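You operate a simulated robot arm through the tools that you are given. There is no shell and no other tool. Be economical: measure what you need, move in short steps, check, and stop when the job is done.

Carry out the task below with a simulated robot arm. There is one attempt and no reset: what you move stays moved.

JOB
Open the drawer of the extractor, take the job card in white and put it in the inside of the drawer of the extractor, then shut the drawer. Fetch the hinge lug with the white band and set it on the shelf of the parts table at the near end. Take the grease pot and leave it on top of the steel plate with the blue grip. Open the lower slide-out tray of the slatted table, put the dark square collar in the inside of the lower tray of the slatted table, then shut the tray. Take the middle-sized dark steel block on the top of the motor table and put it away in the bulk bag marked steel. Take the paint brush with the yellow handle and leave it on the rear shelf of the tall welder cart. Take the job card of the tall welder cart labelled "E572" from the top of the motor table and put it on the top of the parts table at the near end. Close the hinges drawer of the tool chest. Fetch the square collar from the top of the plate table and set it on top of the box tube with the purple stripe. Any order will do. Set down upright: job card in white, hinge lug with the white band, grease pot, job card of the tall welder cart.
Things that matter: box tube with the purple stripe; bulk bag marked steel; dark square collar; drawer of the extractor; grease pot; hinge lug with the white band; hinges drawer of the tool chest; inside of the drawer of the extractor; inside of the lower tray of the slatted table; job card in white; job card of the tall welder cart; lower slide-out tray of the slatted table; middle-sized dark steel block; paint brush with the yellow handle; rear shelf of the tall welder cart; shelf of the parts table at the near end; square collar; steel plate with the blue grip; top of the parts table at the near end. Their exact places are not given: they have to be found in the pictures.

Only the result counts: the job must be done as asked and must still hold three seconds after the hand-in. Knocking over, shifting, dropping, spilling or breaking anything else fails it.

ROBOT AND FRAMES
A 6-joint arm with a two-finger gripper on a trunk, on a base that drives. Base frame: it is fixed to the floor where the robot stands at the start and does not move with it; the origin is under the middle of the robot, x ahead of it, y to its left, z up. Readings come in cm, degrees, newtons and seconds.
Its first joint turns from -69.0 to 172.0 degrees. Places, roughly: box tube with the purple stripe (5x6x5 cm) [-120, 730, 90]; bulk bag marked steel [-360, 530, 50]; dark square collar (4x4x2 cm) [-150, -330, 90]; drawer of the extractor [70, 20, 40]; grease pot [25, -325, 100]; hinge lug with the white band (11x4x4 cm) [20, -310, 90]; hinges drawer of the tool chest [-280, 700, 60]; inside of the drawer of the extractor [70, 20, 30]; inside of the lower tray of the slatted table [-250, 10, 20]; job card in white [200, 125, 25]; job card of the tall welder cart [-175, -375, 100]; lower slide-out tray of the slatted table [-250, 10, 20]; middle-sized dark steel block (7x4x3 cm) [-200, -340, 90]; paint brush with the yellow handle (8x3x9 cm) [-200, -350, 90]; rear shelf of the tall welder cart [10, 80, 60]; shelf of the parts table at the near end (25x45 cm [-74, -136, 18]; square collar (4x4x2 cm) [-90, 740, 90]; steel plate with the blue grip (13x10x3 cm) [-370, -290, 60]; top of the parts table at the near end (26x37 cm) [-72, -126, 66]. Payload 3 kg.
Tool frame: the origin (TCP) is the grasp point; the fingertips stand 3 cm ahead of it; z points along the fingers, y is the line along which they close. The gripper opens to 9.6 cm. The gripper's body begins 5.3 cm behind the TCP.
Orientation is that of the tool frame in the base frame, as [roll, pitch, yaw] about the fixed x, y, z axes, in that order (R = Rz(yaw) Ry(pitch) Rx(roll)). With the fingers straight down and closing along the base's y, the tool's x points along the base's -x, its y along +y and its z along -z.

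CONTROLS
- The arm moves only by the tool servo_tool. Its argument "deltas" is a list of rows, each a list of 7 numbers: the turn, a rotation vector about the base's x, y, z in degrees, then the shift along the base's x, y, z in cm, then the closure, from 0 (fully open) to 1 (shut). In form: [[ax, ay, az, x, y, z, jaw], ...]. A call has 1 to 20 rows; each row shifts and turns the commanded pose from where the row before left it. A row lasts 0.2 s, in which the tool goes at most 5 cm and 8.6 degrees; a call with a longer step from one row to the next is refused whole, and so is a gripper value outside its range. Where a pose cannot be reached the arm comes as near as it can. A force on the tool above 40 N (or 10 N above the force at the start of the call, whichever is more), or a blocked arm, ends the call early, and 0.2 s more pass. The fingers move at their own pace (about 15.3 cm/s each) and stop on an object; they squeeze with about 35 N. The grip force told is the motor's: it shows also when the fingers shut on nothing. Time passes only in rows, and 0.2 s behind the last, so rows that do not move let the fingers close. It gives the time, the measured TCP pose, the force on the tool (base axes), the opening and the grip force at its end, in the units of the frame above (readings bear some noise), with the torque about the TCP (base axes, N m) and any sound that the robot's microphone picked up.
- Cameras (640 x 400 px; columns grow to the right, rows downward): "scene" is now at [8.63, 3.9, 114.74]; the picture's right is [0.56, -0.83, -0.00], its down [-0.76, -0.51, -0.40] and it looks along [0.33, 0.22, -0.92] (base axes); focal length 284 px, centre (320, 200). "wrist" rides on the gripper at [7.3, 2.2, -8.3] in the tool frame; the picture's right is [-0.29, 0.96, 0.00], its down [-0.66, -0.20, -0.72] and it looks along [-0.69, -0.21, 0.69] (tool axes); focal length 247 px, centre (320, 200).
- snapshot(camera): a new picture of that camera. It takes no simulated time.
- slide_trunk(by): slides the trunk up (or, below 0, down) by that many cm; the arm and the scene camera ride with it, the base frame stays. It gives what a move gives, with no picture.
- roll_base(legs): drives the robot by 1 to 6 legs, each [ahead, left, turn to the left] in cm, cm and degrees, along the robot's own axes; the way and the turn of a leg run together, so that a leg with both is an arc; at most 150 cm and 180 degrees a leg. The arm and the cameras ride along, it lands a little off, and it stops where it bumps. It gives what a move gives.
- pan_tilt(pan, tilt): turns the head with the scene camera to pan (to the left, within 86 degrees either way) and tilt (down, from -29 to 69), counted from straight ahead of the robot. It gives what a move gives.
- locate(camera, pixels): for up to 12 pixels [column, row] of the newest picture of that camera ("zoom" is the newest enlarged one), the place [x, y, z] in the base frame of the surface seen there, good to about 0.3 cm, but the place of the scene camera against the robot may be out by one fixed shift of up to 2.5 cm in any direction. It takes no simulated time.
- enlarge(camera, box): a new picture of the part [left, top, right, bottom] of that camera's present view, enlarged. It takes no simulated time.
- sign_off(): hands the job in; it is judged then, once.

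Keep the steps short. Do not move on a guess: measure, check each grasp and each placing, and mend mistakes. In all there are 357 turns and 276 pictures (those below and enlarged ones count). Leave the gripper open and the arm clear of the work at the hand-in unless told otherwise, and finish with a single line.

The tools are called after "Call:" as name(argument=value, ...) on one line, values as JSON. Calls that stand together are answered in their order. servo_tool: Moves the arm, as the interface text tells. Its arguments: {"type":"object","properties":{"deltas":{"type":"array"}},"required":["deltas"]} The other tools are called the same way: slide_trunk (by) slides the trunk up or down; roll_base (legs) drives the base; pan_tilt (pan, tilt) turns the head that bears the scene camera; snapshot (camera) takes a picture; locate (camera, pixels) gives the place of the surface under pixels of a picture; enlarge (camera, box) takes an enlarged picture of a part of a camera's view; sign_off () hands the job in.

At the start:

```text
time_s: 0.0
tcp_pos: [33.69, -18.97, 59.48]
ee_rot: [179.9, 0.0, -180.0]
contact_force: [0.1, 0.2, -0.1]
moment: [-0.01, -0.01, 0.0]
opening: 9.6
grip_force: 0.0
trunk travel left (down, up): [-53.8, 40.2]
robot x, y, heading: [-0.25, -0.09, 0.1]
head pan, tilt: [33.8, 66.7]
```

scene: 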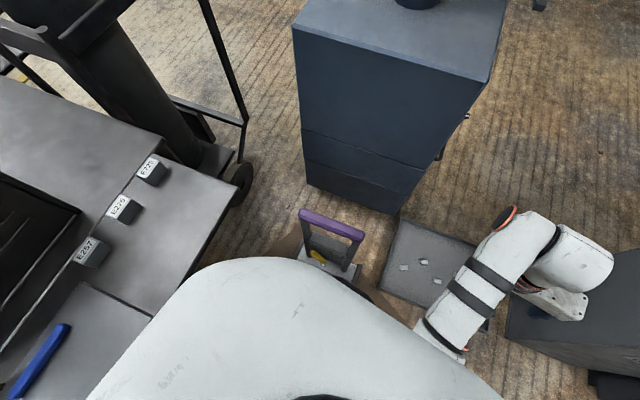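
wrist: 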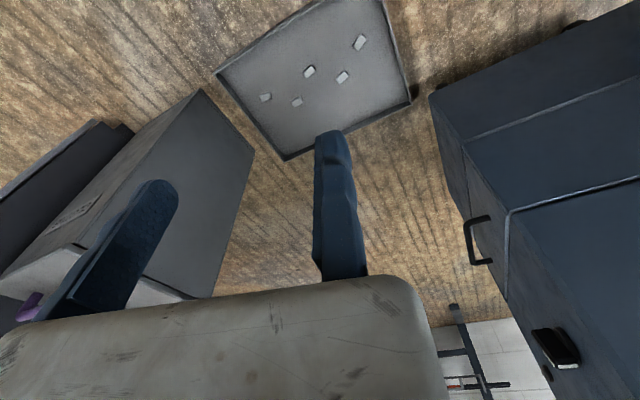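

I start by looking around with the head: first ahead, less tilted.

Call:
pan_tilt(pan=0, tilt=30)

Call:
snapshot(camera="scene")

Call:
pan_tilt(pan=80, tilt=30)

Call:
snapshot(camera="scene")

Call:
pan_tilt(pan=-80, tilt=30)

Call:
snapshot(camera="scene")

```text
time_s: 1.0
tcp_pos: [33.63, -19.0, 59.3]
ee_rot: [-179.9, 0.1, 180.0]
contact_force: [0.4, -0.6, 0.6]
moment: [0.01, -0.01, 0.0]
opening: 9.59
grip_force: 0.1
trunk travel left (down, up): [-53.8, 40.2]
robot x, y, heading: [-0.07, 0.4, -0.2]
head pan, tilt: [0.0, 30.0]
```

```text
273 pictures are left
```

scene: 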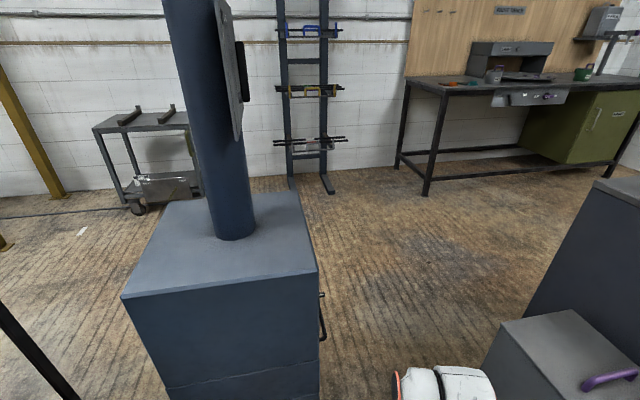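

```text
time_s: 2.6
tcp_pos: [33.67, -18.96, 59.37]
ee_rot: [-180.0, 0.0, -180.0]
contact_force: [0.4, -0.3, 0.0]
moment: [-0.01, -0.03, -0.03]
opening: 9.61
grip_force: 0.0
trunk travel left (down, up): [-53.8, 40.2]
robot x, y, heading: [0.01, 0.05, 0.0]
head pan, tilt: [80.0, 30.0]
```

```text
272 pictures are left
```

scene: 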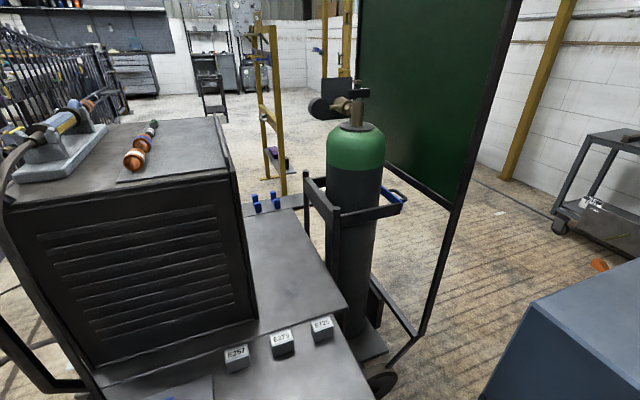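

```text
time_s: 5.0
tcp_pos: [33.65, -19.0, 59.36]
ee_rot: [179.9, 0.0, 180.0]
contact_force: [-0.2, 0.0, 0.7]
moment: [0.01, 0.01, 0.01]
opening: 9.62
grip_force: 0.1
trunk travel left (down, up): [-53.8, 40.2]
robot x, y, heading: [-0.06, 0.03, -0.2]
head pan, tilt: [-80.0, 30.0]
```

```text
271 pictures are left
```

scene: 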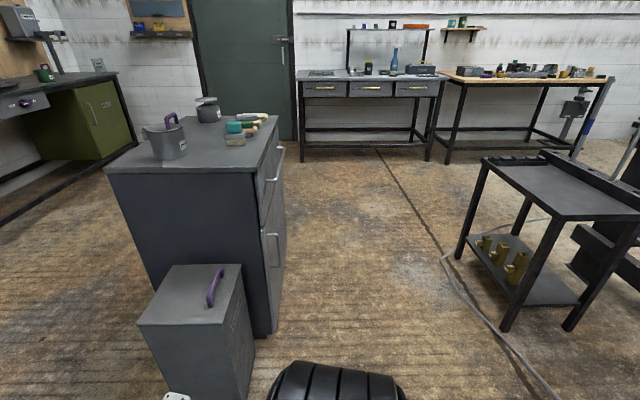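

The parts table with brass is at right; I locate key points here to map obstacles.

Call:
locate(camera="scene", pixels=[[140, 322], [243, 268], [107, 170], [275, 120], [240, 172], [567, 218], [486, 160], [505, 328], [370, 68], [368, 72], [330, 85], [210, 105]])

Call:
enlarge(camera="scene", box=[290, 10, 620, 216])

Call:
enlarge(camera="scene", box=[430, 130, 640, 330])

```text
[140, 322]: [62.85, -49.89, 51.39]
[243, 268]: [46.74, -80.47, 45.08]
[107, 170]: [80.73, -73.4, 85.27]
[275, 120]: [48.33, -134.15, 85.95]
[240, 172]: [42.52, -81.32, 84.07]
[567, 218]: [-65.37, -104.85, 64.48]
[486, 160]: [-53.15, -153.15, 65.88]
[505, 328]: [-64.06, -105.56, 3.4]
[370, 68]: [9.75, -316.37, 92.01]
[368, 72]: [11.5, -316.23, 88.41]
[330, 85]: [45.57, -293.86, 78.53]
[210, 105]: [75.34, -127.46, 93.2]
```

```text
1.94 times, centred on (455, 113) of scene
```

zoom: 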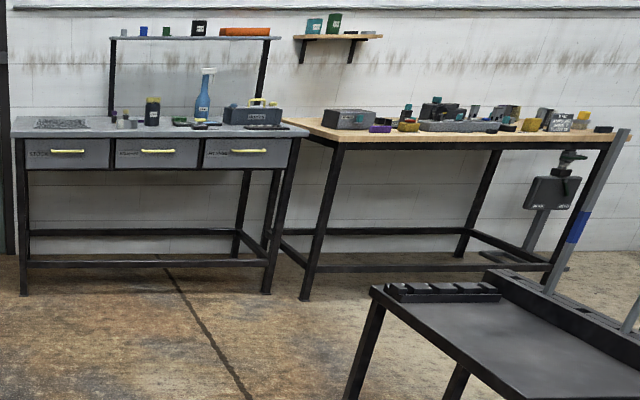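

```text
2.00 times, centred on (535, 230) of scene
```

zoom: 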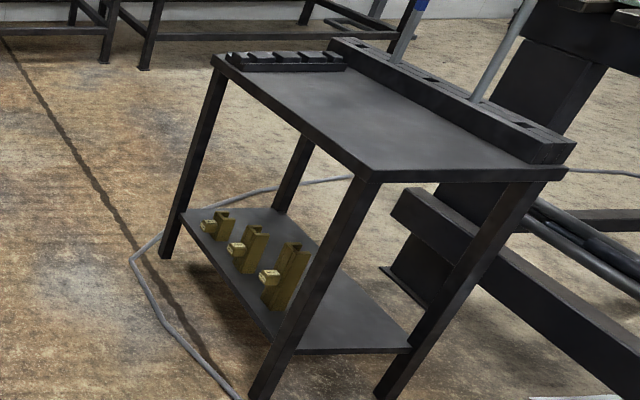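

I now look left again and locate the welder cart edges before turning.

Call:
pan_tilt(pan=84, tilt=45)

Call:
snapshot(camera="scene")

Call:
locate(camera="scene", pixels=[[150, 360], [300, 250], [230, 235], [70, 230], [160, 100], [370, 360]])

```text
time_s: 7.5
tcp_pos: [33.69, -18.96, 59.31]
ee_rot: [180.0, -0.1, -180.0]
contact_force: [-0.5, 0.9, -0.1]
moment: [0.0, -0.04, -0.02]
opening: 9.6
grip_force: 0.1
trunk travel left (down, up): [-53.8, 40.2]
robot x, y, heading: [-0.07, 0.34, 0.2]
head pan, tilt: [84.0, 45.0]
```

```text
268 pictures are left
```

scene: 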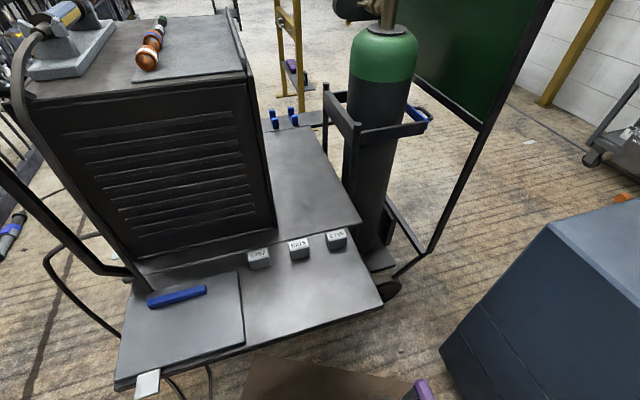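

```text
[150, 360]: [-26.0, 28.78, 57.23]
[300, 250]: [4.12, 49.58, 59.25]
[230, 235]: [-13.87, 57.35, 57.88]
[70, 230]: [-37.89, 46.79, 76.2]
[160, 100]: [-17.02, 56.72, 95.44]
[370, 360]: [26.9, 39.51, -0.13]
```

The cart's near edge is at y≈25, z≈57. I raise the trunk for clearance, then turn right 90° away from the cart and look.

Call:
slide_trunk(by=25)

Call:
roll_base(legs=[[0, 0, -90]])

Call:
pan_tilt(pan=-30, tilt=30)

Call:
snapshot(camera="scene")

Call:
pan_tilt(pan=-85, tilt=30)

Call:
snapshot(camera="scene")

```text
time_s: 10.1
tcp_pos: [33.72, -19.03, 84.35]
ee_rot: [180.0, 0.0, 180.0]
contact_force: [0.1, -0.2, 0.0]
moment: [0.01, 0.0, 0.01]
opening: 9.6
grip_force: 0.0
trunk travel left (down, up): [-78.8, 15.2]
robot x, y, heading: [-0.55, 0.13, 0.1]
head pan, tilt: [84.0, 45.0]
```

```text
time_s: 14.3
tcp_pos: [-18.8, -33.77, 84.19]
ee_rot: [-179.9, 0.1, 90.2]
contact_force: [-0.1, 0.7, 0.6]
moment: [0.02, -0.06, -0.01]
opening: 9.6
grip_force: 0.0
trunk travel left (down, up): [-78.8, 15.2]
robot x, y, heading: [-0.04, -0.17, -89.8]
head pan, tilt: [84.0, 45.0]
```

```text
time_s: 16.2
tcp_pos: [-18.83, -33.7, 84.28]
ee_rot: [180.0, 0.0, 90.3]
contact_force: [-0.4, 0.0, -0.6]
moment: [0.01, -0.01, -0.01]
opening: 9.57
grip_force: 0.0
trunk travel left (down, up): [-78.8, 15.2]
robot x, y, heading: [-0.12, -0.05, -89.6]
head pan, tilt: [-30.0, 30.0]
```

```text
267 pictures are left
```

scene: 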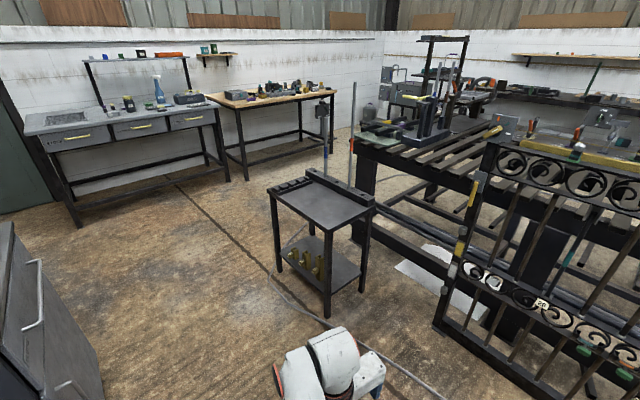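

```text
time_s: 17.5
tcp_pos: [-18.81, -33.73, 84.28]
ee_rot: [180.0, 0.0, 90.3]
contact_force: [0.6, -0.2, -0.1]
moment: [-0.02, -0.02, 0.0]
opening: 9.6
grip_force: 0.1
trunk travel left (down, up): [-78.8, 15.2]
robot x, y, heading: [0.06, -0.0, -89.5]
head pan, tilt: [-85.0, 30.0]
```

```text
266 pictures are left
```

scene: 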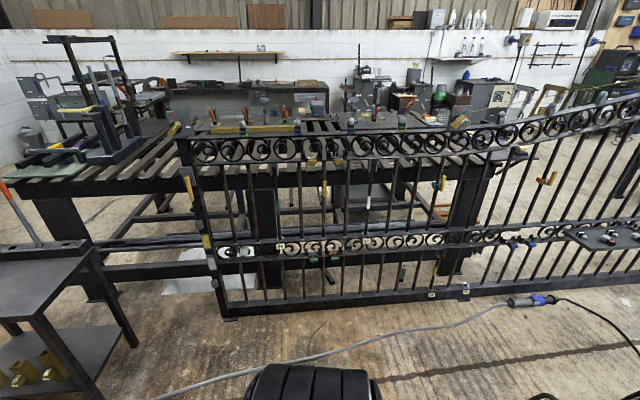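

The slatted table lies behind a gate. I locate points on gate and table and enlarge.

Call:
locate(camera="scene", pixels=[[222, 318], [458, 293], [188, 150], [560, 130], [100, 300], [60, 200], [505, 150], [300, 140], [445, 265], [362, 195], [245, 90], [360, 90]])

Call:
enlarge(camera="scene", box=[160, 110, 560, 320])

Call:
enlarge(camera="scene", box=[160, 20, 520, 140])

```text
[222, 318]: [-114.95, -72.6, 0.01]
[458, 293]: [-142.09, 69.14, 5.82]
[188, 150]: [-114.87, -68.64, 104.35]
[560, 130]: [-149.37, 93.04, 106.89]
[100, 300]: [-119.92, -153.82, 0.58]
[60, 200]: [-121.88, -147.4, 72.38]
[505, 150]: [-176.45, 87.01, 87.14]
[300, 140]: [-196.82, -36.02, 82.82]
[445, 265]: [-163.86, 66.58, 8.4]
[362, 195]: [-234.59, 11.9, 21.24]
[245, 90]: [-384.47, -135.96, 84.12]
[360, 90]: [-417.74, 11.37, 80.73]
```

```text
1.60 times, centred on (360, 215) of scene
```

zoom: 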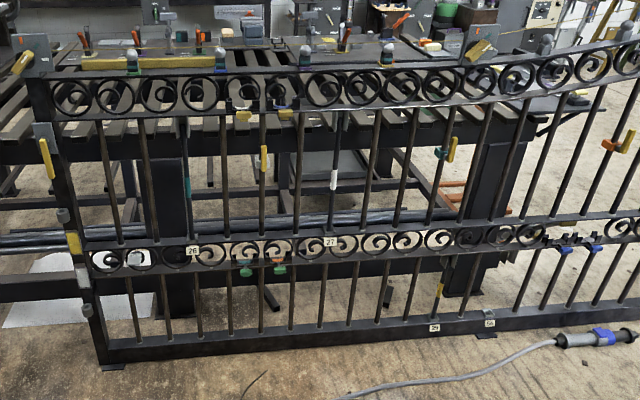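

```text
1.78 times, centred on (340, 80) of scene
```

zoom: 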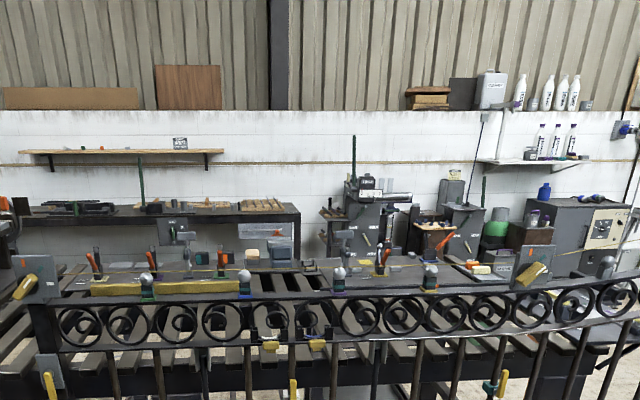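

I test the arm's reach in free space: extend ahead (base −y) 40 cm at this height.

Call:
servo_tool(deltas=[[0, 0, 0, 0, -5, 0, 0], [0, 0, 0, 0, -5, 0, 0], [0, 0, 0, 0, -5, 0, 0], [0, 0, 0, 0, -5, 0, 0], [0, 0, 0, 0, -5, 0, 0], [0, 0, 0, 0, -5, 0, 0], [0, 0, 0, 0, -5, 0, 0], [0, 0, 0, 0, -5, 0, 0], [0, 0, 0, 0, 0, 0, 0]])

Call:
pan_tilt(pan=0, tilt=55)

Call:
snapshot(camera="scene")

```text
time_s: 19.5
tcp_pos: [-19.36, -57.47, 85.74]
ee_rot: [-180.0, 0.1, 90.3]
contact_force: [0.2, -0.3, 0.9]
moment: [0.0, 0.02, 0.02]
opening: 9.59
grip_force: 0.1
out of reach, approached as far as the arm can: row 5, 6, 7, 8
trunk travel left (down, up): [-78.8, 15.2]
robot x, y, heading: [-0.2, -0.29, -89.8]
head pan, tilt: [-85.0, 30.0]
```

```text
time_s: 21.1
tcp_pos: [-19.37, -57.4, 85.75]
ee_rot: [-180.0, 0.0, 90.4]
contact_force: [0.0, 0.8, 0.9]
moment: [0.03, -0.03, 0.01]
opening: 9.57
grip_force: 0.0
trunk travel left (down, up): [-78.8, 15.2]
robot x, y, heading: [0.18, -0.07, -90.0]
head pan, tilt: [0.0, 55.0]
```

```text
263 pictures are left
```

scene: 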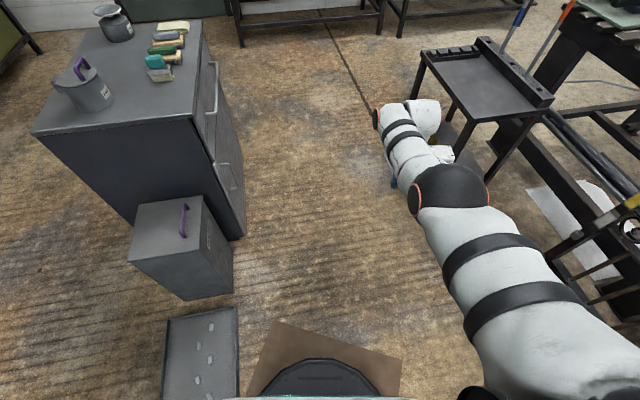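

I look down near the base to know its footprint, and locate things.

Call:
pan_tilt(pan=20, tilt=69)

Call:
snapshot(camera="scene")

Call:
locate(camera="scene", pixels=[[320, 150], [250, 250], [200, 200], [400, 200], [350, 250], [100, 200]])

```text
time_s: 21.9
tcp_pos: [-19.31, -57.39, 85.71]
ee_rot: [180.0, 0.0, 90.3]
contact_force: [-0.8, -0.2, -0.2]
moment: [-0.02, -0.03, 0.01]
opening: 9.6
grip_force: 0.1
trunk travel left (down, up): [-78.8, 15.2]
robot x, y, heading: [0.2, -0.15, -89.5]
head pan, tilt: [20.0, 68.8]
```

```text
262 pictures are left
```

scene: 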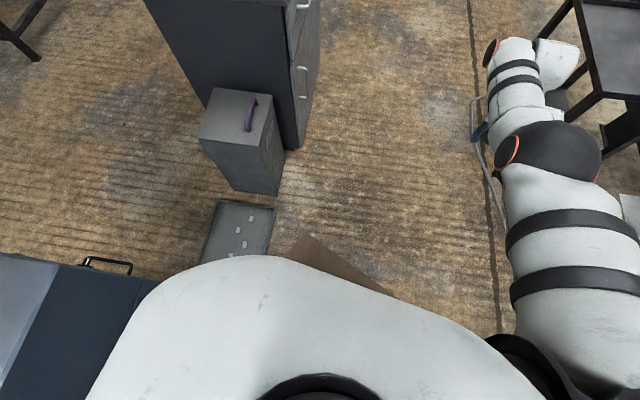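

```text
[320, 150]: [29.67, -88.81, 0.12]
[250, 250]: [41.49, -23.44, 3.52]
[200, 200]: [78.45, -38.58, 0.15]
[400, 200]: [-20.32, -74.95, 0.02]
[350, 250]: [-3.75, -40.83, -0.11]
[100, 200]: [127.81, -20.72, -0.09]
```

I retract the arm and look left at the extractor from here.

Call:
servo_tool(deltas=[[0, 0, 0, 0, 5, 0, 0], [0, 0, 0, 0, 5, 0, 0], [0, 0, 0, 0, 5, 0, 0], [0, 0, 0, 0, 5, 0, 0], [0, 0, 0, 0, 5, 0, 0], [0, 0, 0, 0, 0, 0, 0]])

Call:
pan_tilt(pan=75, tilt=50)

Call:
snapshot(camera="scene")

```text
time_s: 23.3
tcp_pos: [-19.31, -32.44, 84.94]
ee_rot: [-179.9, 0.1, 90.4]
contact_force: [0.1, 0.0, -0.9]
moment: [0.01, 0.0, -0.01]
opening: 9.6
grip_force: 0.0
out of reach, approached as far as the arm can: row 4, 5
trunk travel left (down, up): [-78.8, 15.2]
robot x, y, heading: [-0.18, -0.12, -89.7]
head pan, tilt: [20.0, 68.8]
```

```text
time_s: 24.6
tcp_pos: [-19.21, -32.37, 85.01]
ee_rot: [-179.9, 0.2, 90.4]
contact_force: [1.1, -0.4, 0.3]
moment: [0.0, 0.0, -0.01]
opening: 9.58
grip_force: 0.1
trunk travel left (down, up): [-78.8, 15.2]
robot x, y, heading: [-0.17, -0.13, -89.6]
head pan, tilt: [75.0, 50.0]
```

```text
261 pictures are left
```

scene: 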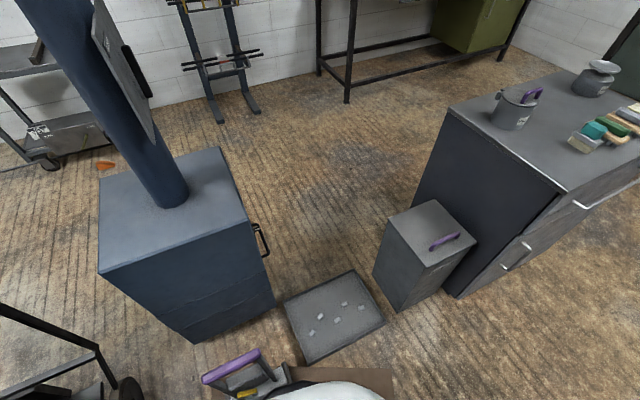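

I locate handle, tray corners, extractor corners, and the purple-handled item by the base.

Call:
locate(camera="scene", pixels=[[255, 229], [267, 255], [248, 192], [220, 147], [100, 270], [273, 305], [283, 302], [353, 270], [384, 321], [308, 363], [230, 366], [45, 165]])

Call:
enlarge(camera="scene", box=[180, 180, 420, 400])

Call:
enlarge(camera="scene", box=[0, 0, 160, 200])

```text
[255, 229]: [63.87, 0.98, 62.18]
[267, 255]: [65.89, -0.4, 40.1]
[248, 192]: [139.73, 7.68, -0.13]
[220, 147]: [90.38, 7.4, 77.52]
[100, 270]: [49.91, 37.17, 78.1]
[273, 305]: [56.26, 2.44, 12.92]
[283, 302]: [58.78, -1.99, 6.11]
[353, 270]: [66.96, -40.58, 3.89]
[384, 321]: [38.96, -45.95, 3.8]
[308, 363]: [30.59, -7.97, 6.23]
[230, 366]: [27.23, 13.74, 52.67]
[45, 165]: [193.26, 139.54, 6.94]
```

```text
1.82 times, centred on (300, 290) of scene
```

zoom: 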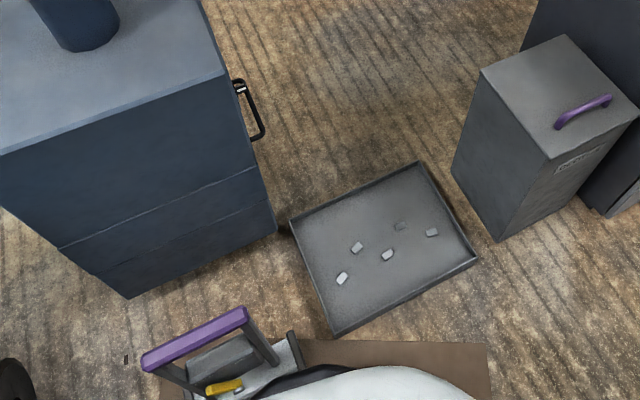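

```text
2.00 times, centred on (80, 100) of scene
```

zoom: 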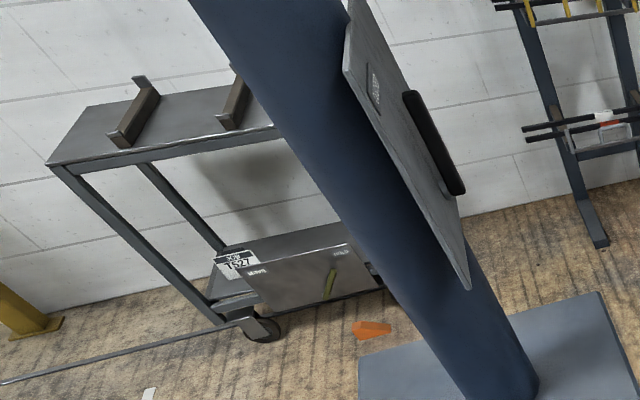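

I check what the brown board is (zoom pixel (400,370)) and the caddy.

Call:
locate(camera="scene", pixels=[[378, 385], [355, 372], [300, 373], [192, 393], [205, 378], [257, 352], [246, 392], [200, 385]])

Call:
pan_tilt(pan=86, tilt=69)

Call:
snapshot(camera="scene")

```text
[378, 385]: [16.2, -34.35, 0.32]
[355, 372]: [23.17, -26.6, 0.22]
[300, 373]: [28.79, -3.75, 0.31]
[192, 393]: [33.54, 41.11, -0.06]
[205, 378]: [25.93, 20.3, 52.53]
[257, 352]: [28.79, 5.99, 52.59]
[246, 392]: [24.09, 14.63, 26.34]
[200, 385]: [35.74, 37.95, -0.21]
```

```text
time_s: 25.4
tcp_pos: [-19.33, -32.37, 84.92]
ee_rot: [-179.8, 0.3, 90.3]
contact_force: [-0.1, -0.1, -0.2]
moment: [0.0, -0.02, -0.01]
opening: 9.6
grip_force: 0.0
trunk travel left (down, up): [-78.8, 15.2]
robot x, y, heading: [0.08, -0.24, -89.7]
head pan, tilt: [85.9, 68.8]
```

```text
258 pictures are left
```

scene: 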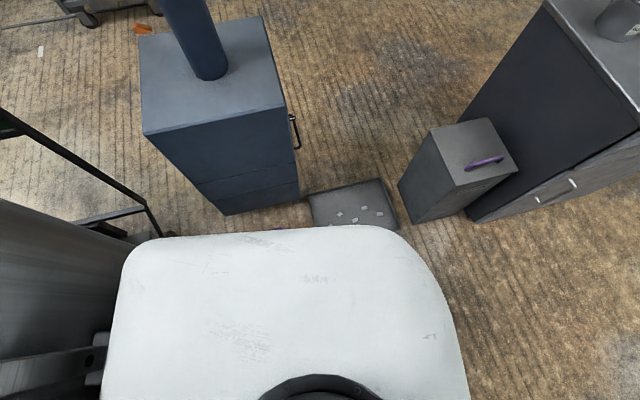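

The caddy stands close to the robot at (25,12). I back off to (0,−45) and turn to face the extractor's handle side.

Call:
roll_base(legs=[[45, 0, 0], [0, 0, 135]])

Call:
pan_tilt(pan=-5, tilt=40)

Call:
snapshot(camera="scene")

```text
time_s: 33.7
tcp_pos: [36.78, -36.26, 84.94]
ee_rot: [-180.0, 0.2, -135.2]
contact_force: [-0.1, -0.5, 0.0]
moment: [-0.01, -0.02, 0.02]
opening: 9.59
grip_force: 0.0
trunk travel left (down, up): [-78.8, 15.2]
robot x, y, heading: [0.29, -45.59, 44.8]
head pan, tilt: [85.9, 68.8]
```

```text
time_s: 35.3
tcp_pos: [36.76, -36.31, 84.95]
ee_rot: [-179.9, 0.2, -135.2]
contact_force: [-0.1, 0.4, 0.5]
moment: [-0.03, -0.01, 0.0]
opening: 9.6
grip_force: 0.0
trunk travel left (down, up): [-78.8, 15.2]
robot x, y, heading: [-0.1, -45.41, 45.1]
head pan, tilt: [-5.0, 40.0]
```

```text
257 pictures are left
```

scene: 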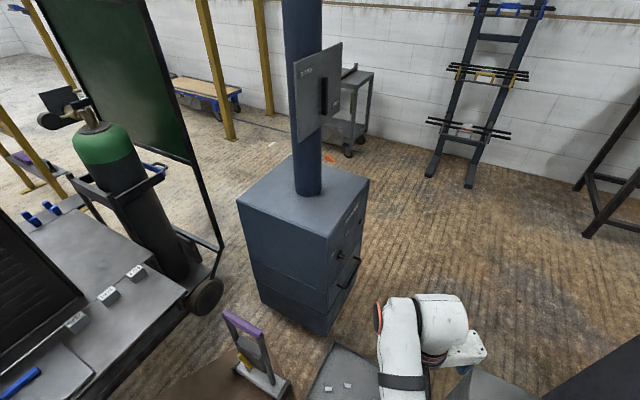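

Call:
enlarge(camera="scene", box=[220, 150, 400, 350])

Call:
locate(camera="scene", pixels=[[337, 287], [358, 260], [341, 285], [334, 283], [329, 237], [368, 180], [331, 320], [362, 240], [346, 270], [332, 300]])

```text
2.00 times, centred on (310, 250) of scene
```

zoom: 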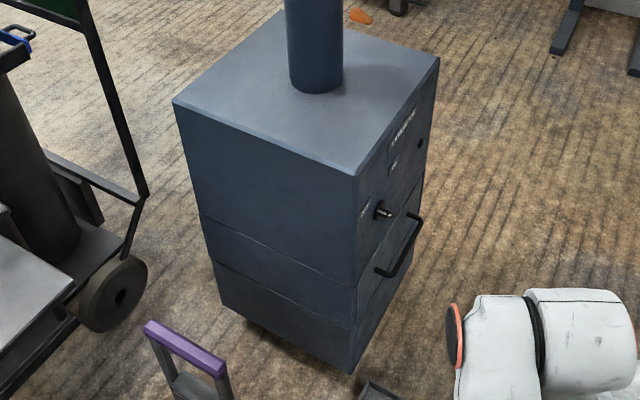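

```text
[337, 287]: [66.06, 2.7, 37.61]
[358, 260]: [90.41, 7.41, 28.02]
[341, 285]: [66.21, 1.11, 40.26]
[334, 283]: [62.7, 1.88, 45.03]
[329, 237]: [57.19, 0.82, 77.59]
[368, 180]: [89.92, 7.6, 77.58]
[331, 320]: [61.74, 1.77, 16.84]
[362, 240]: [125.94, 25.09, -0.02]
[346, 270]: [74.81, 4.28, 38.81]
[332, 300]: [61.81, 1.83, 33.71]
```

Call:
locate(camera="zoom", pixels=[[382, 274], [388, 272], [395, 269], [402, 258], [409, 246], [415, 234], [420, 222], [418, 217], [376, 269], [355, 290], [355, 324], [425, 178]])

```text
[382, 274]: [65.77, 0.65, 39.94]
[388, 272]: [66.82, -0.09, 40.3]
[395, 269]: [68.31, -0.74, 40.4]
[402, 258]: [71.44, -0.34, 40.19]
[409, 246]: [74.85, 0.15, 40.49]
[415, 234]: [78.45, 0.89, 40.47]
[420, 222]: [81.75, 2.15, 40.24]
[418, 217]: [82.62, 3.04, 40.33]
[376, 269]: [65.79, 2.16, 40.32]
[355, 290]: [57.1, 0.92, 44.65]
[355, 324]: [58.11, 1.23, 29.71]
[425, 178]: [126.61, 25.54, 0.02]
```

Handle bar: centre ≈ (74.5, 0, 40.4), 15 cm long, standing out 4.3 cm. The floor tray blocks this side, so I go round the cabinet to its east side. First leg set: turn south and drive 130 cm, then turn to face +x and look.

Call:
roll_base(legs=[[0, 0, -135], [130, 0, 0], [0, 0, 90]])

Call:
pan_tilt(pan=15, tilt=30)

Call:
snapshot(camera="scene")

```text
time_s: 51.1
tcp_pos: [27.44, -196.52, 84.89]
ee_rot: [-179.9, 0.2, 174.4]
contact_force: [-0.4, -0.9, -0.2]
moment: [0.01, 0.03, 0.02]
opening: 9.61
grip_force: 0.1
trunk travel left (down, up): [-78.8, 15.2]
robot x, y, heading: [-2.81, -174.29, -5.3]
head pan, tilt: [-5.0, 40.0]
```

```text
time_s: 51.9
tcp_pos: [27.61, -196.61, 84.89]
ee_rot: [-179.9, 0.2, 174.4]
contact_force: [0.3, -0.5, -0.3]
moment: [0.0, -0.02, -0.01]
opening: 9.61
grip_force: 0.1
trunk travel left (down, up): [-78.8, 15.2]
robot x, y, heading: [-2.52, -174.43, -5.6]
head pan, tilt: [15.0, 30.0]
```

```text
255 pictures are left
```

scene: 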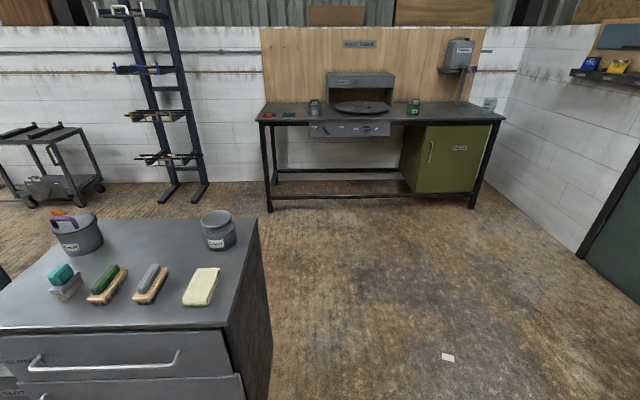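

Call:
locate(camera="scene", pixels=[[270, 210], [472, 208], [258, 222], [225, 325], [272, 345], [448, 357], [190, 200], [100, 188], [30, 203], [55, 185], [210, 178]])

```text
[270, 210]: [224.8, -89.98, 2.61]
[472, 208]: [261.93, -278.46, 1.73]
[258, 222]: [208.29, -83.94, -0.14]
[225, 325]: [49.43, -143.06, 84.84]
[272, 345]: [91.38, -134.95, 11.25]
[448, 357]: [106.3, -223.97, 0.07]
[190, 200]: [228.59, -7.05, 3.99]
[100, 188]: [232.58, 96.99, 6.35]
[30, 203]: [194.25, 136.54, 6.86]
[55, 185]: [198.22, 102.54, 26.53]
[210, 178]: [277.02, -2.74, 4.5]
```

Corridor x 95–205 is free. I drive through to about (125,−45) facing +y.

Call:
roll_base(legs=[[0, 0, 5.5], [128, 0, 0], [0, 0, 90], [130, 0, 0]])

Call:
pan_tilt(pan=35, tilt=40)

Call:
snapshot(camera="scene")

Call:
pan_tilt(pan=-20, tilt=30)

Call:
snapshot(camera="scene")

```text
time_s: 68.9
tcp_pos: [146.77, -10.58, 84.93]
ee_rot: [-179.8, 0.1, -91.2]
contact_force: [0.0, -0.6, -0.1]
moment: [0.02, -0.01, 0.01]
opening: 9.59
grip_force: 0.0
trunk travel left (down, up): [-78.8, 15.2]
robot x, y, heading: [126.76, -42.22, 89.0]
head pan, tilt: [15.0, 30.0]
```

```text
time_s: 69.7
tcp_pos: [146.8, -10.64, 85.05]
ee_rot: [-179.8, 0.3, -91.2]
contact_force: [-0.3, -0.3, -0.2]
moment: [0.02, 0.0, -0.01]
opening: 9.62
grip_force: 0.0
trunk travel left (down, up): [-78.8, 15.2]
robot x, y, heading: [126.72, -42.3, 88.9]
head pan, tilt: [35.0, 40.0]
```

```text
254 pictures are left
```

scene: 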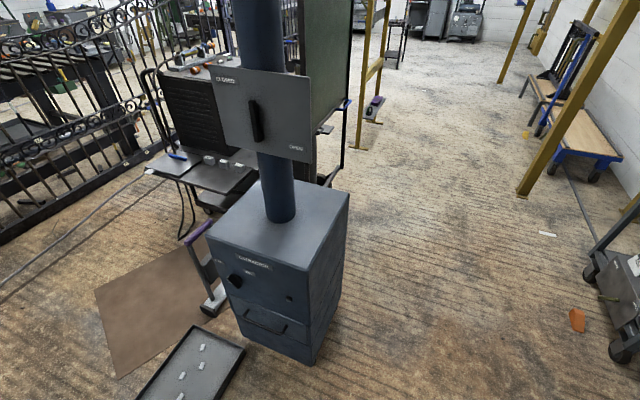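

```text
time_s: 70.9
tcp_pos: [146.74, -10.49, 85.04]
ee_rot: [-179.9, 0.3, -91.1]
contact_force: [-0.5, -0.1, -0.2]
moment: [-0.01, -0.02, -0.02]
opening: 9.6
grip_force: 0.0
trunk travel left (down, up): [-78.8, 15.2]
robot x, y, heading: [126.6, -42.08, 88.9]
head pan, tilt: [-20.0, 30.0]
```

```text
253 pictures are left
```

scene: 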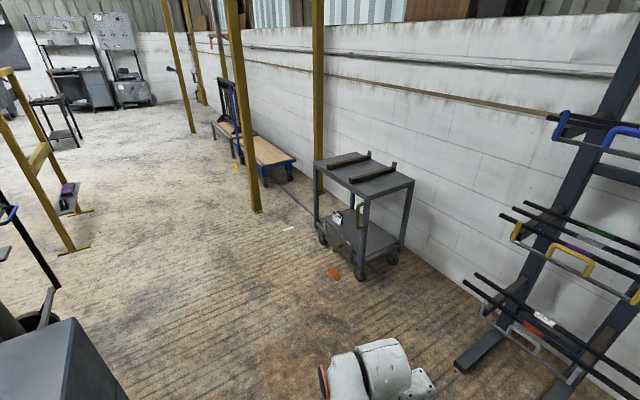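

Now I drive to (105,−42) and face 150°, so that the handle lies ahead of the arm.

Call:
roll_base(legs=[[0, 21.5, 0], [0, 0, 61]])

Call:
slide_trunk(by=-35)

Call:
pan_tilt(pan=-20, tilt=50)

Call:
snapshot(camera="scene")

```text
time_s: 75.3
tcp_pos: [86.59, -9.18, 85.0]
ee_rot: [-179.9, 0.2, -29.8]
contact_force: [0.6, -0.1, -0.5]
moment: [0.0, -0.03, -0.02]
opening: 9.63
grip_force: 0.0
trunk travel left (down, up): [-78.8, 15.2]
robot x, y, heading: [105.06, -41.89, 150.4]
head pan, tilt: [-20.0, 30.0]
```

```text
time_s: 78.7
tcp_pos: [86.55, -9.07, 49.92]
ee_rot: [-179.9, 0.2, -29.6]
contact_force: [0.0, -0.1, 0.3]
moment: [0.02, -0.03, 0.01]
opening: 9.6
grip_force: 0.0
trunk travel left (down, up): [-43.8, 50.2]
robot x, y, heading: [104.82, -41.83, 150.2]
head pan, tilt: [-20.0, 30.0]
```

```text
time_s: 79.6
tcp_pos: [86.47, -9.16, 49.99]
ee_rot: [-179.9, 0.3, -29.7]
contact_force: [-0.8, -0.1, 0.0]
moment: [0.01, -0.02, 0.01]
opening: 9.6
grip_force: 0.1
trunk travel left (down, up): [-43.8, 50.2]
robot x, y, heading: [105.09, -42.24, 150.2]
head pan, tilt: [-20.0, 50.0]
```

```text
252 pictures are left
```

scene: 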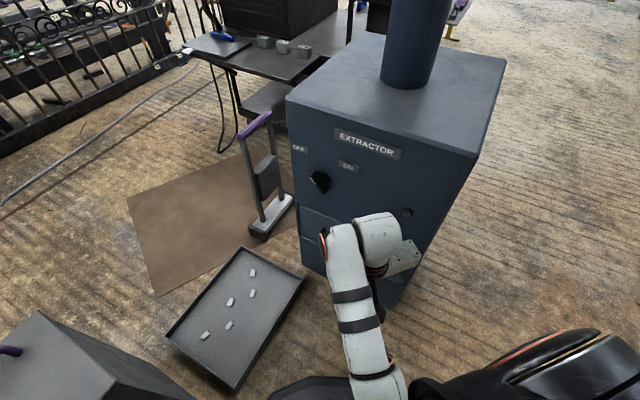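

I turn the tool to face the handle, tilted 45°, with a standoff, then look with the wrist camera.

Call:
servo_tool(deltas=[[0, 0, 8.3, -2, -1, 0, 0], [0, 0, 8.3, -2, -1, 0, 0], [0, 0, 8.3, -2, -1, 0, 0], [0, 0, 8.3, -2, 0, 0, 0], [0, 0, 8.2, -2, 0, 0, 0], [7.34, 1.52, 0, 0, 0, 0, 0], [7.34, 1.52, 0, 0, 0, 0, 0], [7.34, 1.52, 0, 0, 0, 0, 0], [7.34, 1.52, 0, 0, 0, 0, 0], [7.34, 1.52, 0, 0, 0, 0, 0], [7.34, 1.52, 0, 0, 0, 0, 0], [0, 0, 0, 0, 0, 0, 0]])

Call:
snapshot(camera="wrist")

Call:
snapshot(camera="scene")

```text
time_s: 80.3
tcp_pos: [85.08, -6.2, 49.77]
ee_rot: [-170.9, -4.0, -8.8]
contact_force: [-0.1, 0.4, -0.7]
moment: [-0.01, 0.01, 0.02]
opening: 9.57
grip_force: 0.1
trunk travel left (down, up): [-43.8, 50.2]
robot x, y, heading: [105.08, -42.03, 150.4]
head pan, tilt: [-20.0, 50.0]
stopped in row 3: the arm was blocked; the commanded pose is now the measured one
```

```text
251 pictures are left
```

wrist: 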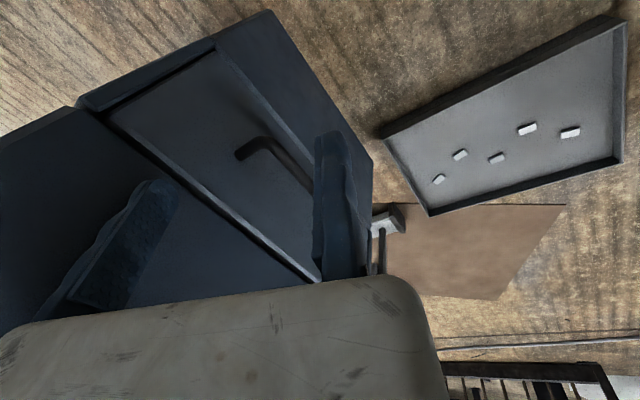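

```text
250 pictures are left
```

scene: 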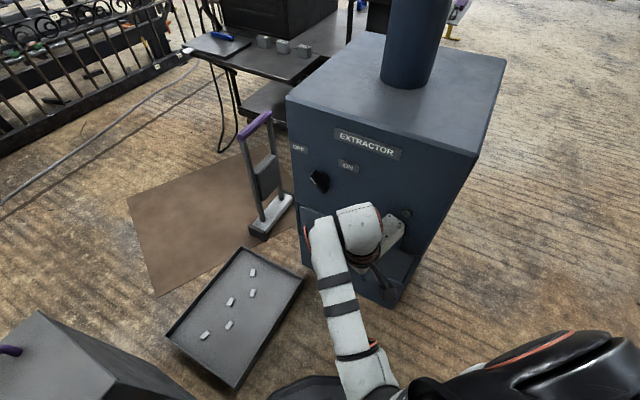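

Something of the wrist seems to touch the face; I back straight off in −y and then turn.

Call:
servo_tool(deltas=[[0, 0, 0, 0, -4, 0, 0], [0, 0, 0, 0, -4, 0, 0], [0, 0, 0, 0, -4, 0, 0], [0, 0, 0, 0, -3, 0, 0], [0, 0, 0, 0, 0, 0, 0]])

```text
time_s: 80.8
tcp_pos: [87.9, -4.26, 50.69]
ee_rot: [-160.9, -7.3, -9.4]
contact_force: [-0.6, -5.8, -0.7]
moment: [0.0, 0.02, -0.01]
opening: 8.92
grip_force: 0.1
out of reach, approached as far as the arm can: row 2
trunk travel left (down, up): [-43.8, 50.2]
robot x, y, heading: [104.92, -42.02, 150.3]
head pan, tilt: [-20.0, 50.0]
stopped in row 2: the arm was blocked; the commanded pose is now the measured one
```

The arm is at its inner reach limit, so I move the base 8 cm in −y instead, to get clear.

Call:
roll_base(legs=[[-4, 7, 0]])

Call:
servo_tool(deltas=[[0, 0, 0, 0, 0, 0, 0]])

Call:
snapshot(camera="scene")

```text
time_s: 81.9
tcp_pos: [87.89, -12.38, 50.67]
ee_rot: [-160.9, -7.2, -9.5]
contact_force: [-0.1, 0.8, 0.3]
moment: [0.02, -0.01, 0.02]
opening: 9.6
grip_force: 0.0
trunk travel left (down, up): [-43.8, 50.2]
robot x, y, heading: [104.78, -50.2, 150.0]
head pan, tilt: [-20.0, 50.0]
```

```text
time_s: 82.3
tcp_pos: [87.78, -12.29, 50.63]
ee_rot: [-160.8, -7.2, -9.5]
contact_force: [0.5, -0.3, 0.5]
moment: [-0.01, 0.03, 0.0]
opening: 9.59
grip_force: 0.1
trunk travel left (down, up): [-43.8, 50.2]
robot x, y, heading: [104.98, -49.87, 150.2]
head pan, tilt: [-20.0, 50.0]
```

```text
249 pictures are left
```

scene: 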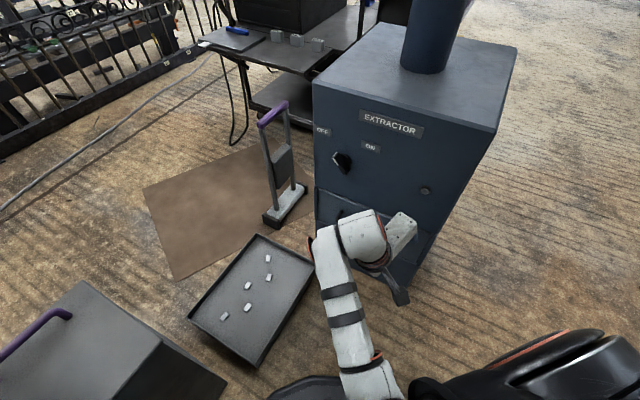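

Clear of the face. I finish the turn to the 45° approach pose while shifting to the standoff (76.5,−12,49).

Call:
servo_tool(deltas=[[0, 0, 0, -3, 0, 0, 0], [0, 0, 0, -3, 0, 0, 0], [0, 0, 7.1, -3, 0, 0, 0], [0, 0, 7.1, -2, 0, 0, 0], [0, 0, 7.0, 0, 0, 0, 0], [-1.42, 6.85, 0, 0, 0, 0, 0], [6.37, 1.32, 0, 0, 0, 0, 0], [6.37, 1.32, 0, 0, 0, 0, 0], [6.37, 1.32, 0, 0, 0, 0, 0], [6.37, 1.32, 0, 0, 0, -1, 0], [0, 0, 0, 0, 0, 0, 0]])

Call:
snapshot(camera="wrist")

```text
time_s: 84.0
tcp_pos: [79.7, -6.49, 52.01]
ee_rot: [-146.8, -5.7, 10.2]
contact_force: [-0.2, 0.0, 0.3]
moment: [0.01, -0.05, 0.01]
opening: 9.61
grip_force: 0.0
out of reach, approached as far as the arm can: row 8
trunk travel left (down, up): [-43.8, 50.2]
robot x, y, heading: [105.07, -49.79, 150.2]
head pan, tilt: [-20.0, 50.0]
stopped in row 8: the arm was blocked; the commanded pose is now the measured one
```

```text
248 pictures are left
```

wrist: 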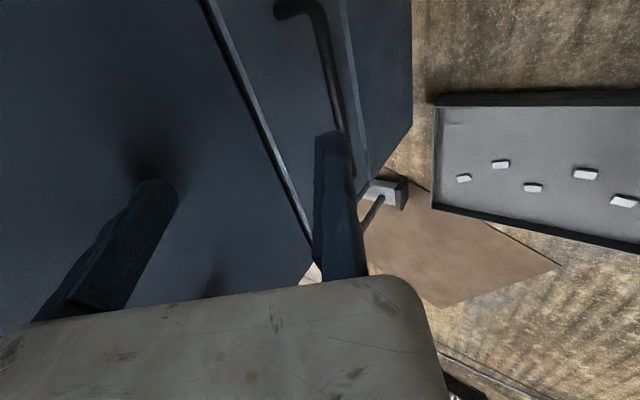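

The tilted tool needs the base farther back. I back the base off by ~10 cm and finish the tilt.

Call:
roll_base(legs=[[-9, -4, 0]])

Call:
servo_tool(deltas=[[-1.2, 5.6, 1.5, -3, -2, 0, 0], [5.9, 1.22, 0, -3, -2, 0, 0], [5.9, 1.22, 0, -3, -2, -1, 0], [0, 0, 0, -3, 0, -1, 0], [0, 0, 0, 0, 0, 0, 0]])

Call:
snapshot(camera="wrist")

```text
time_s: 85.1
tcp_pos: [89.72, -7.48, 52.06]
ee_rot: [-146.8, -5.6, 10.1]
contact_force: [-0.2, 0.6, 0.6]
moment: [-0.02, -0.01, 0.0]
opening: 9.61
grip_force: 0.1
trunk travel left (down, up): [-43.8, 50.2]
robot x, y, heading: [114.52, -51.2, 150.2]
head pan, tilt: [-20.0, 50.0]
```

```text
time_s: 85.8
tcp_pos: [87.76, -5.05, 52.27]
ee_rot: [-133.2, -7.5, 9.5]
contact_force: [0.4, 1.0, 0.7]
moment: [0.0, 0.01, 0.01]
opening: 9.6
grip_force: 0.2
out of reach, approached as far as the arm can: row 3
trunk travel left (down, up): [-43.8, 50.2]
robot x, y, heading: [114.85, -51.11, 150.2]
head pan, tilt: [-20.0, 50.0]
stopped in row 3: the arm was blocked; the commanded pose is now the measured one
```

```text
247 pictures are left
```

wrist: 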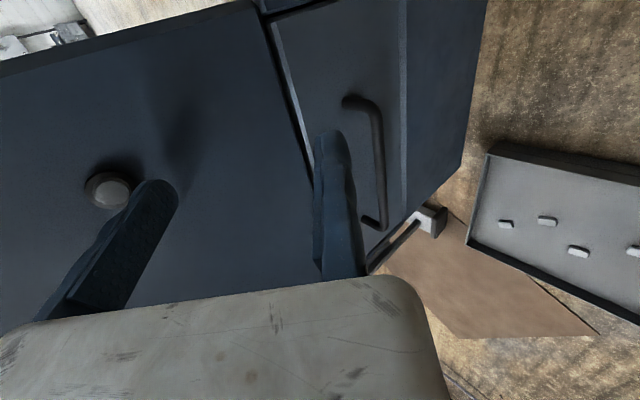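

I re-aim: heading 110° at (102,−52), so the tool points nearly straight ahead of the robot.

Call:
roll_base(legs=[[0, 0, -40], [3.4, 12.4, 0]])

Call:
servo_tool(deltas=[[0, 0, 7, 0, 0, 0, 0], [0, 0, 7, 0, 0, 0, 0], [0, 0, 0, -4, -2, 0, 0], [0, 0, 0, -4, -2, 0, 0], [0, 0, 0, -4, -2, 0, 0], [0, 0, 0, -4, -2, 0, 0], [0, 0, 0, 0, 0, 0, 0]])

Call:
snapshot(camera="wrist")

```text
time_s: 88.9
tcp_pos: [110.29, 0.41, 52.23]
ee_rot: [-133.1, -7.6, -30.1]
contact_force: [-0.2, 0.2, -0.1]
moment: [0.02, -0.04, -0.01]
opening: 9.63
grip_force: 0.1
trunk travel left (down, up): [-43.8, 50.2]
robot x, y, heading: [101.87, -52.74, 110.7]
head pan, tilt: [-20.0, 50.0]
```

```text
time_s: 89.9
tcp_pos: [110.33, 0.38, 53.27]
ee_rot: [-126.2, -15.8, -17.7]
contact_force: [0.6, -0.6, -0.3]
moment: [-0.03, 0.02, 0.03]
opening: 9.59
grip_force: 0.0
out of reach, approached as far as the arm can: row 4
trunk travel left (down, up): [-43.8, 50.2]
robot x, y, heading: [101.97, -52.19, 110.6]
head pan, tilt: [-20.0, 50.0]
stopped in row 4: the arm was blocked; the commanded pose is now the measured one
```

```text
246 pictures are left
```

wrist: 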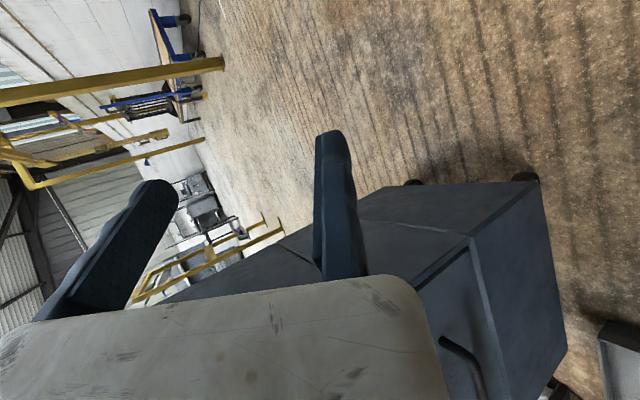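

I look at the arm's posture.

Call:
pan_tilt(pan=-30, tilt=60)

Call:
snapshot(camera="scene")

```text
time_s: 90.6
tcp_pos: [110.46, 0.46, 53.25]
ee_rot: [-126.1, -15.8, -17.7]
contact_force: [-0.1, 0.6, 0.5]
moment: [0.0, 0.0, -0.03]
opening: 9.58
grip_force: 0.1
trunk travel left (down, up): [-43.8, 50.2]
robot x, y, heading: [101.99, -52.54, 110.4]
head pan, tilt: [-30.0, 60.0]
```

```text
245 pictures are left
```

scene: 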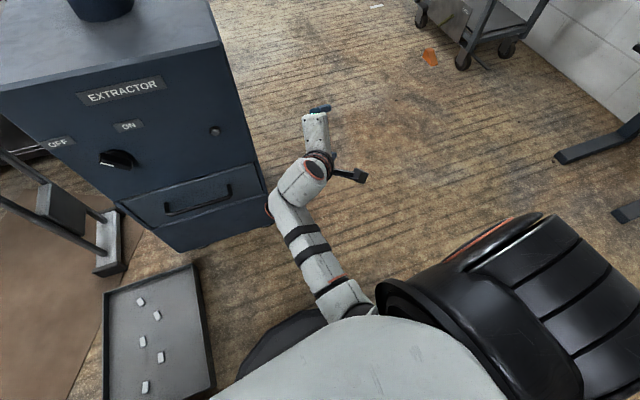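

Call:
locate(camera="scene", pixels=[[480, 270], [400, 290], [345, 300], [300, 230], [300, 175], [560, 300], [500, 370], [280, 370]])

```text
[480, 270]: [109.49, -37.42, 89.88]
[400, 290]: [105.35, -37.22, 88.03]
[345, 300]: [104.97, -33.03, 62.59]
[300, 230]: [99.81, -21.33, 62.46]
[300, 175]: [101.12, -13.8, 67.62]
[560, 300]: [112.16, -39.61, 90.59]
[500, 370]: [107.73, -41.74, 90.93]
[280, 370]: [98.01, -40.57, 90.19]
```

The elbow is folded near the torso. I bring the tool back to pointing straight down at this place, then try moving left.

Call:
servo_tool(deltas=[[-7.1, 2.27, -2.1, 0, 0, 0, 0], [-7.1, 2.27, -2.1, 0, 0, 0, 0], [-7.1, 2.27, -2.1, 0, 0, 0, 0], [-7.1, 2.27, -2.1, 0, 0, 0, 0], [-7.1, 2.27, -2.1, 0, 0, 0, 0], [-7.1, 2.27, -2.1, 0, 0, 0, 0], [-7.1, 2.27, -2.1, 0, 0, 0, 0], [2.4, 7.6, 0, 0, 0, 0, 0], [2.4, 7.6, 0, 0, 0, 0, 0], [0, 0, 0, 0, 0, 0, 0]])

```text
time_s: 92.8
tcp_pos: [110.29, 0.29, 53.27]
ee_rot: [179.4, 0.4, -17.9]
contact_force: [-0.6, -0.5, -0.5]
moment: [-0.02, 0.0, 0.0]
opening: 9.61
grip_force: 0.1
trunk travel left (down, up): [-43.8, 50.2]
robot x, y, heading: [101.53, -52.5, 110.3]
head pan, tilt: [-30.0, 60.0]
```

Call:
servo_tool(deltas=[[0, 0, 0, -4.5, -2, 0, 0], [0, 0, 0, -4.5, -2, 0, 0], [0, 0, 0, -4.5, -2, 0, 0], [0, 0, 0, -4.5, -2, 0, 0], [0, 0, 0, -4, 0, 0, 0], [0, 0, 0, -4, 0, 0, 0], [0, 0, 0, -4, 0, 0, 0], [0, 0, 0, 0, 0, 0, 0]])

Call:
servo_tool(deltas=[[0, 0, 7.4, 0, 0, 0, 0], [0, 0, 7.4, 0, 0, 0, 0], [0, 0, 7.4, 0, 0, 0, 0], [0, 0, 7.4, 0, 0, 0, 0], [0, 0, 0, 0, 0, 0, 0]])

Call:
snapshot(camera="wrist")

```text
time_s: 93.9
tcp_pos: [100.61, -3.22, 51.58]
ee_rot: [-176.1, -6.0, -22.1]
contact_force: [0.3, 0.1, -0.3]
moment: [0.02, 0.02, 0.02]
opening: 9.6
grip_force: 0.1
out of reach, approached as far as the arm can: row 4, 5
trunk travel left (down, up): [-43.8, 50.2]
robot x, y, heading: [101.87, -52.21, 110.5]
head pan, tilt: [-30.0, 60.0]
stopped in row 5: the arm was blocked; the commanded pose is now the measured one
```

```text
time_s: 95.1
tcp_pos: [101.12, -2.29, 52.37]
ee_rot: [-174.8, -6.5, 7.2]
contact_force: [-0.2, 0.3, 0.5]
moment: [-0.01, 0.01, -0.02]
opening: 9.61
grip_force: 0.0
trunk travel left (down, up): [-43.8, 50.2]
robot x, y, heading: [101.46, -52.47, 110.1]
head pan, tilt: [-30.0, 60.0]
```

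```text
244 pictures are left
```

wrist: 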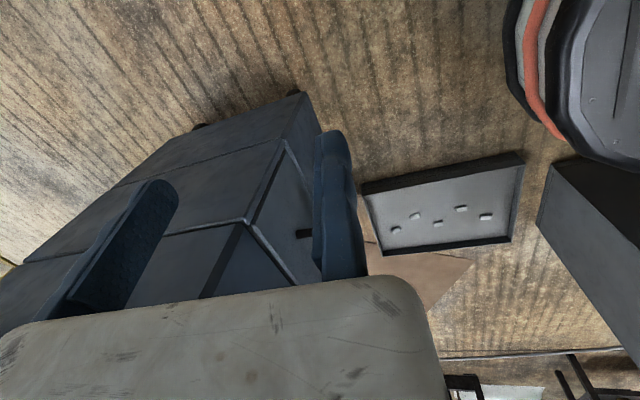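

Moves to the left are always blocked, so the arm's first joint seems at its left limit; its workspace lies ahead-right and right. I test swinging to the right in free space.

Call:
servo_tool(deltas=[[-5, 0, -7, 4, 0, 0, 0], [0, 6.5, -7, 4, 0, 0, 0], [0, 0, -7, 4, 0, 0, 0], [0, 0, -7, 4, -1, 0, 0], [0, 0, -7, 4, -2, 0, 0], [0, 0, -7, 4, -2, 0, 0], [0, 0, -7, 4, -2, 0, 0], [0, 0, -7, 4, -2, 0, 0], [0, 0, -7, 4, -3, 0, 0], [0, 0, 0, 4, -3, 0, 0], [0, 0, 0, 4, -3, 0, 0], [0, 0, 0, 4, -3, 0, 0], [0, 0, 0, 0, 0, 0, 0]])

Call:
pan_tilt(pan=-60, tilt=60)

Call:
snapshot(camera="scene")

```text
refused: row 2 steps farther than a row can; nothing moved
```

```text
time_s: 96.0
tcp_pos: [101.18, -2.38, 52.06]
ee_rot: [-175.1, -6.7, 7.0]
contact_force: [0.7, -0.2, 0.0]
moment: [-0.01, 0.01, 0.01]
opening: 9.57
grip_force: 0.1
trunk travel left (down, up): [-43.8, 50.2]
robot x, y, heading: [101.88, -52.56, 110.4]
head pan, tilt: [-60.0, 60.0]
```

```text
243 pictures are left
```

scene: 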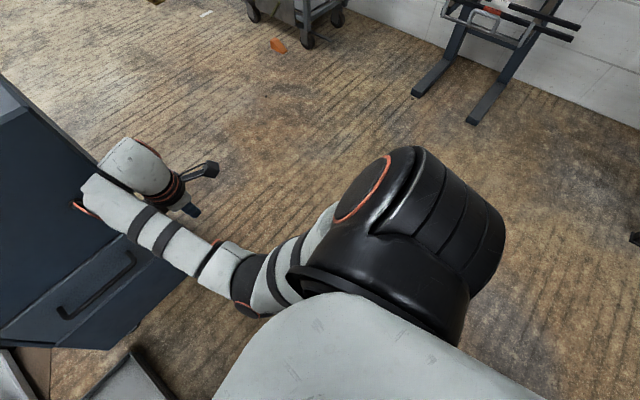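

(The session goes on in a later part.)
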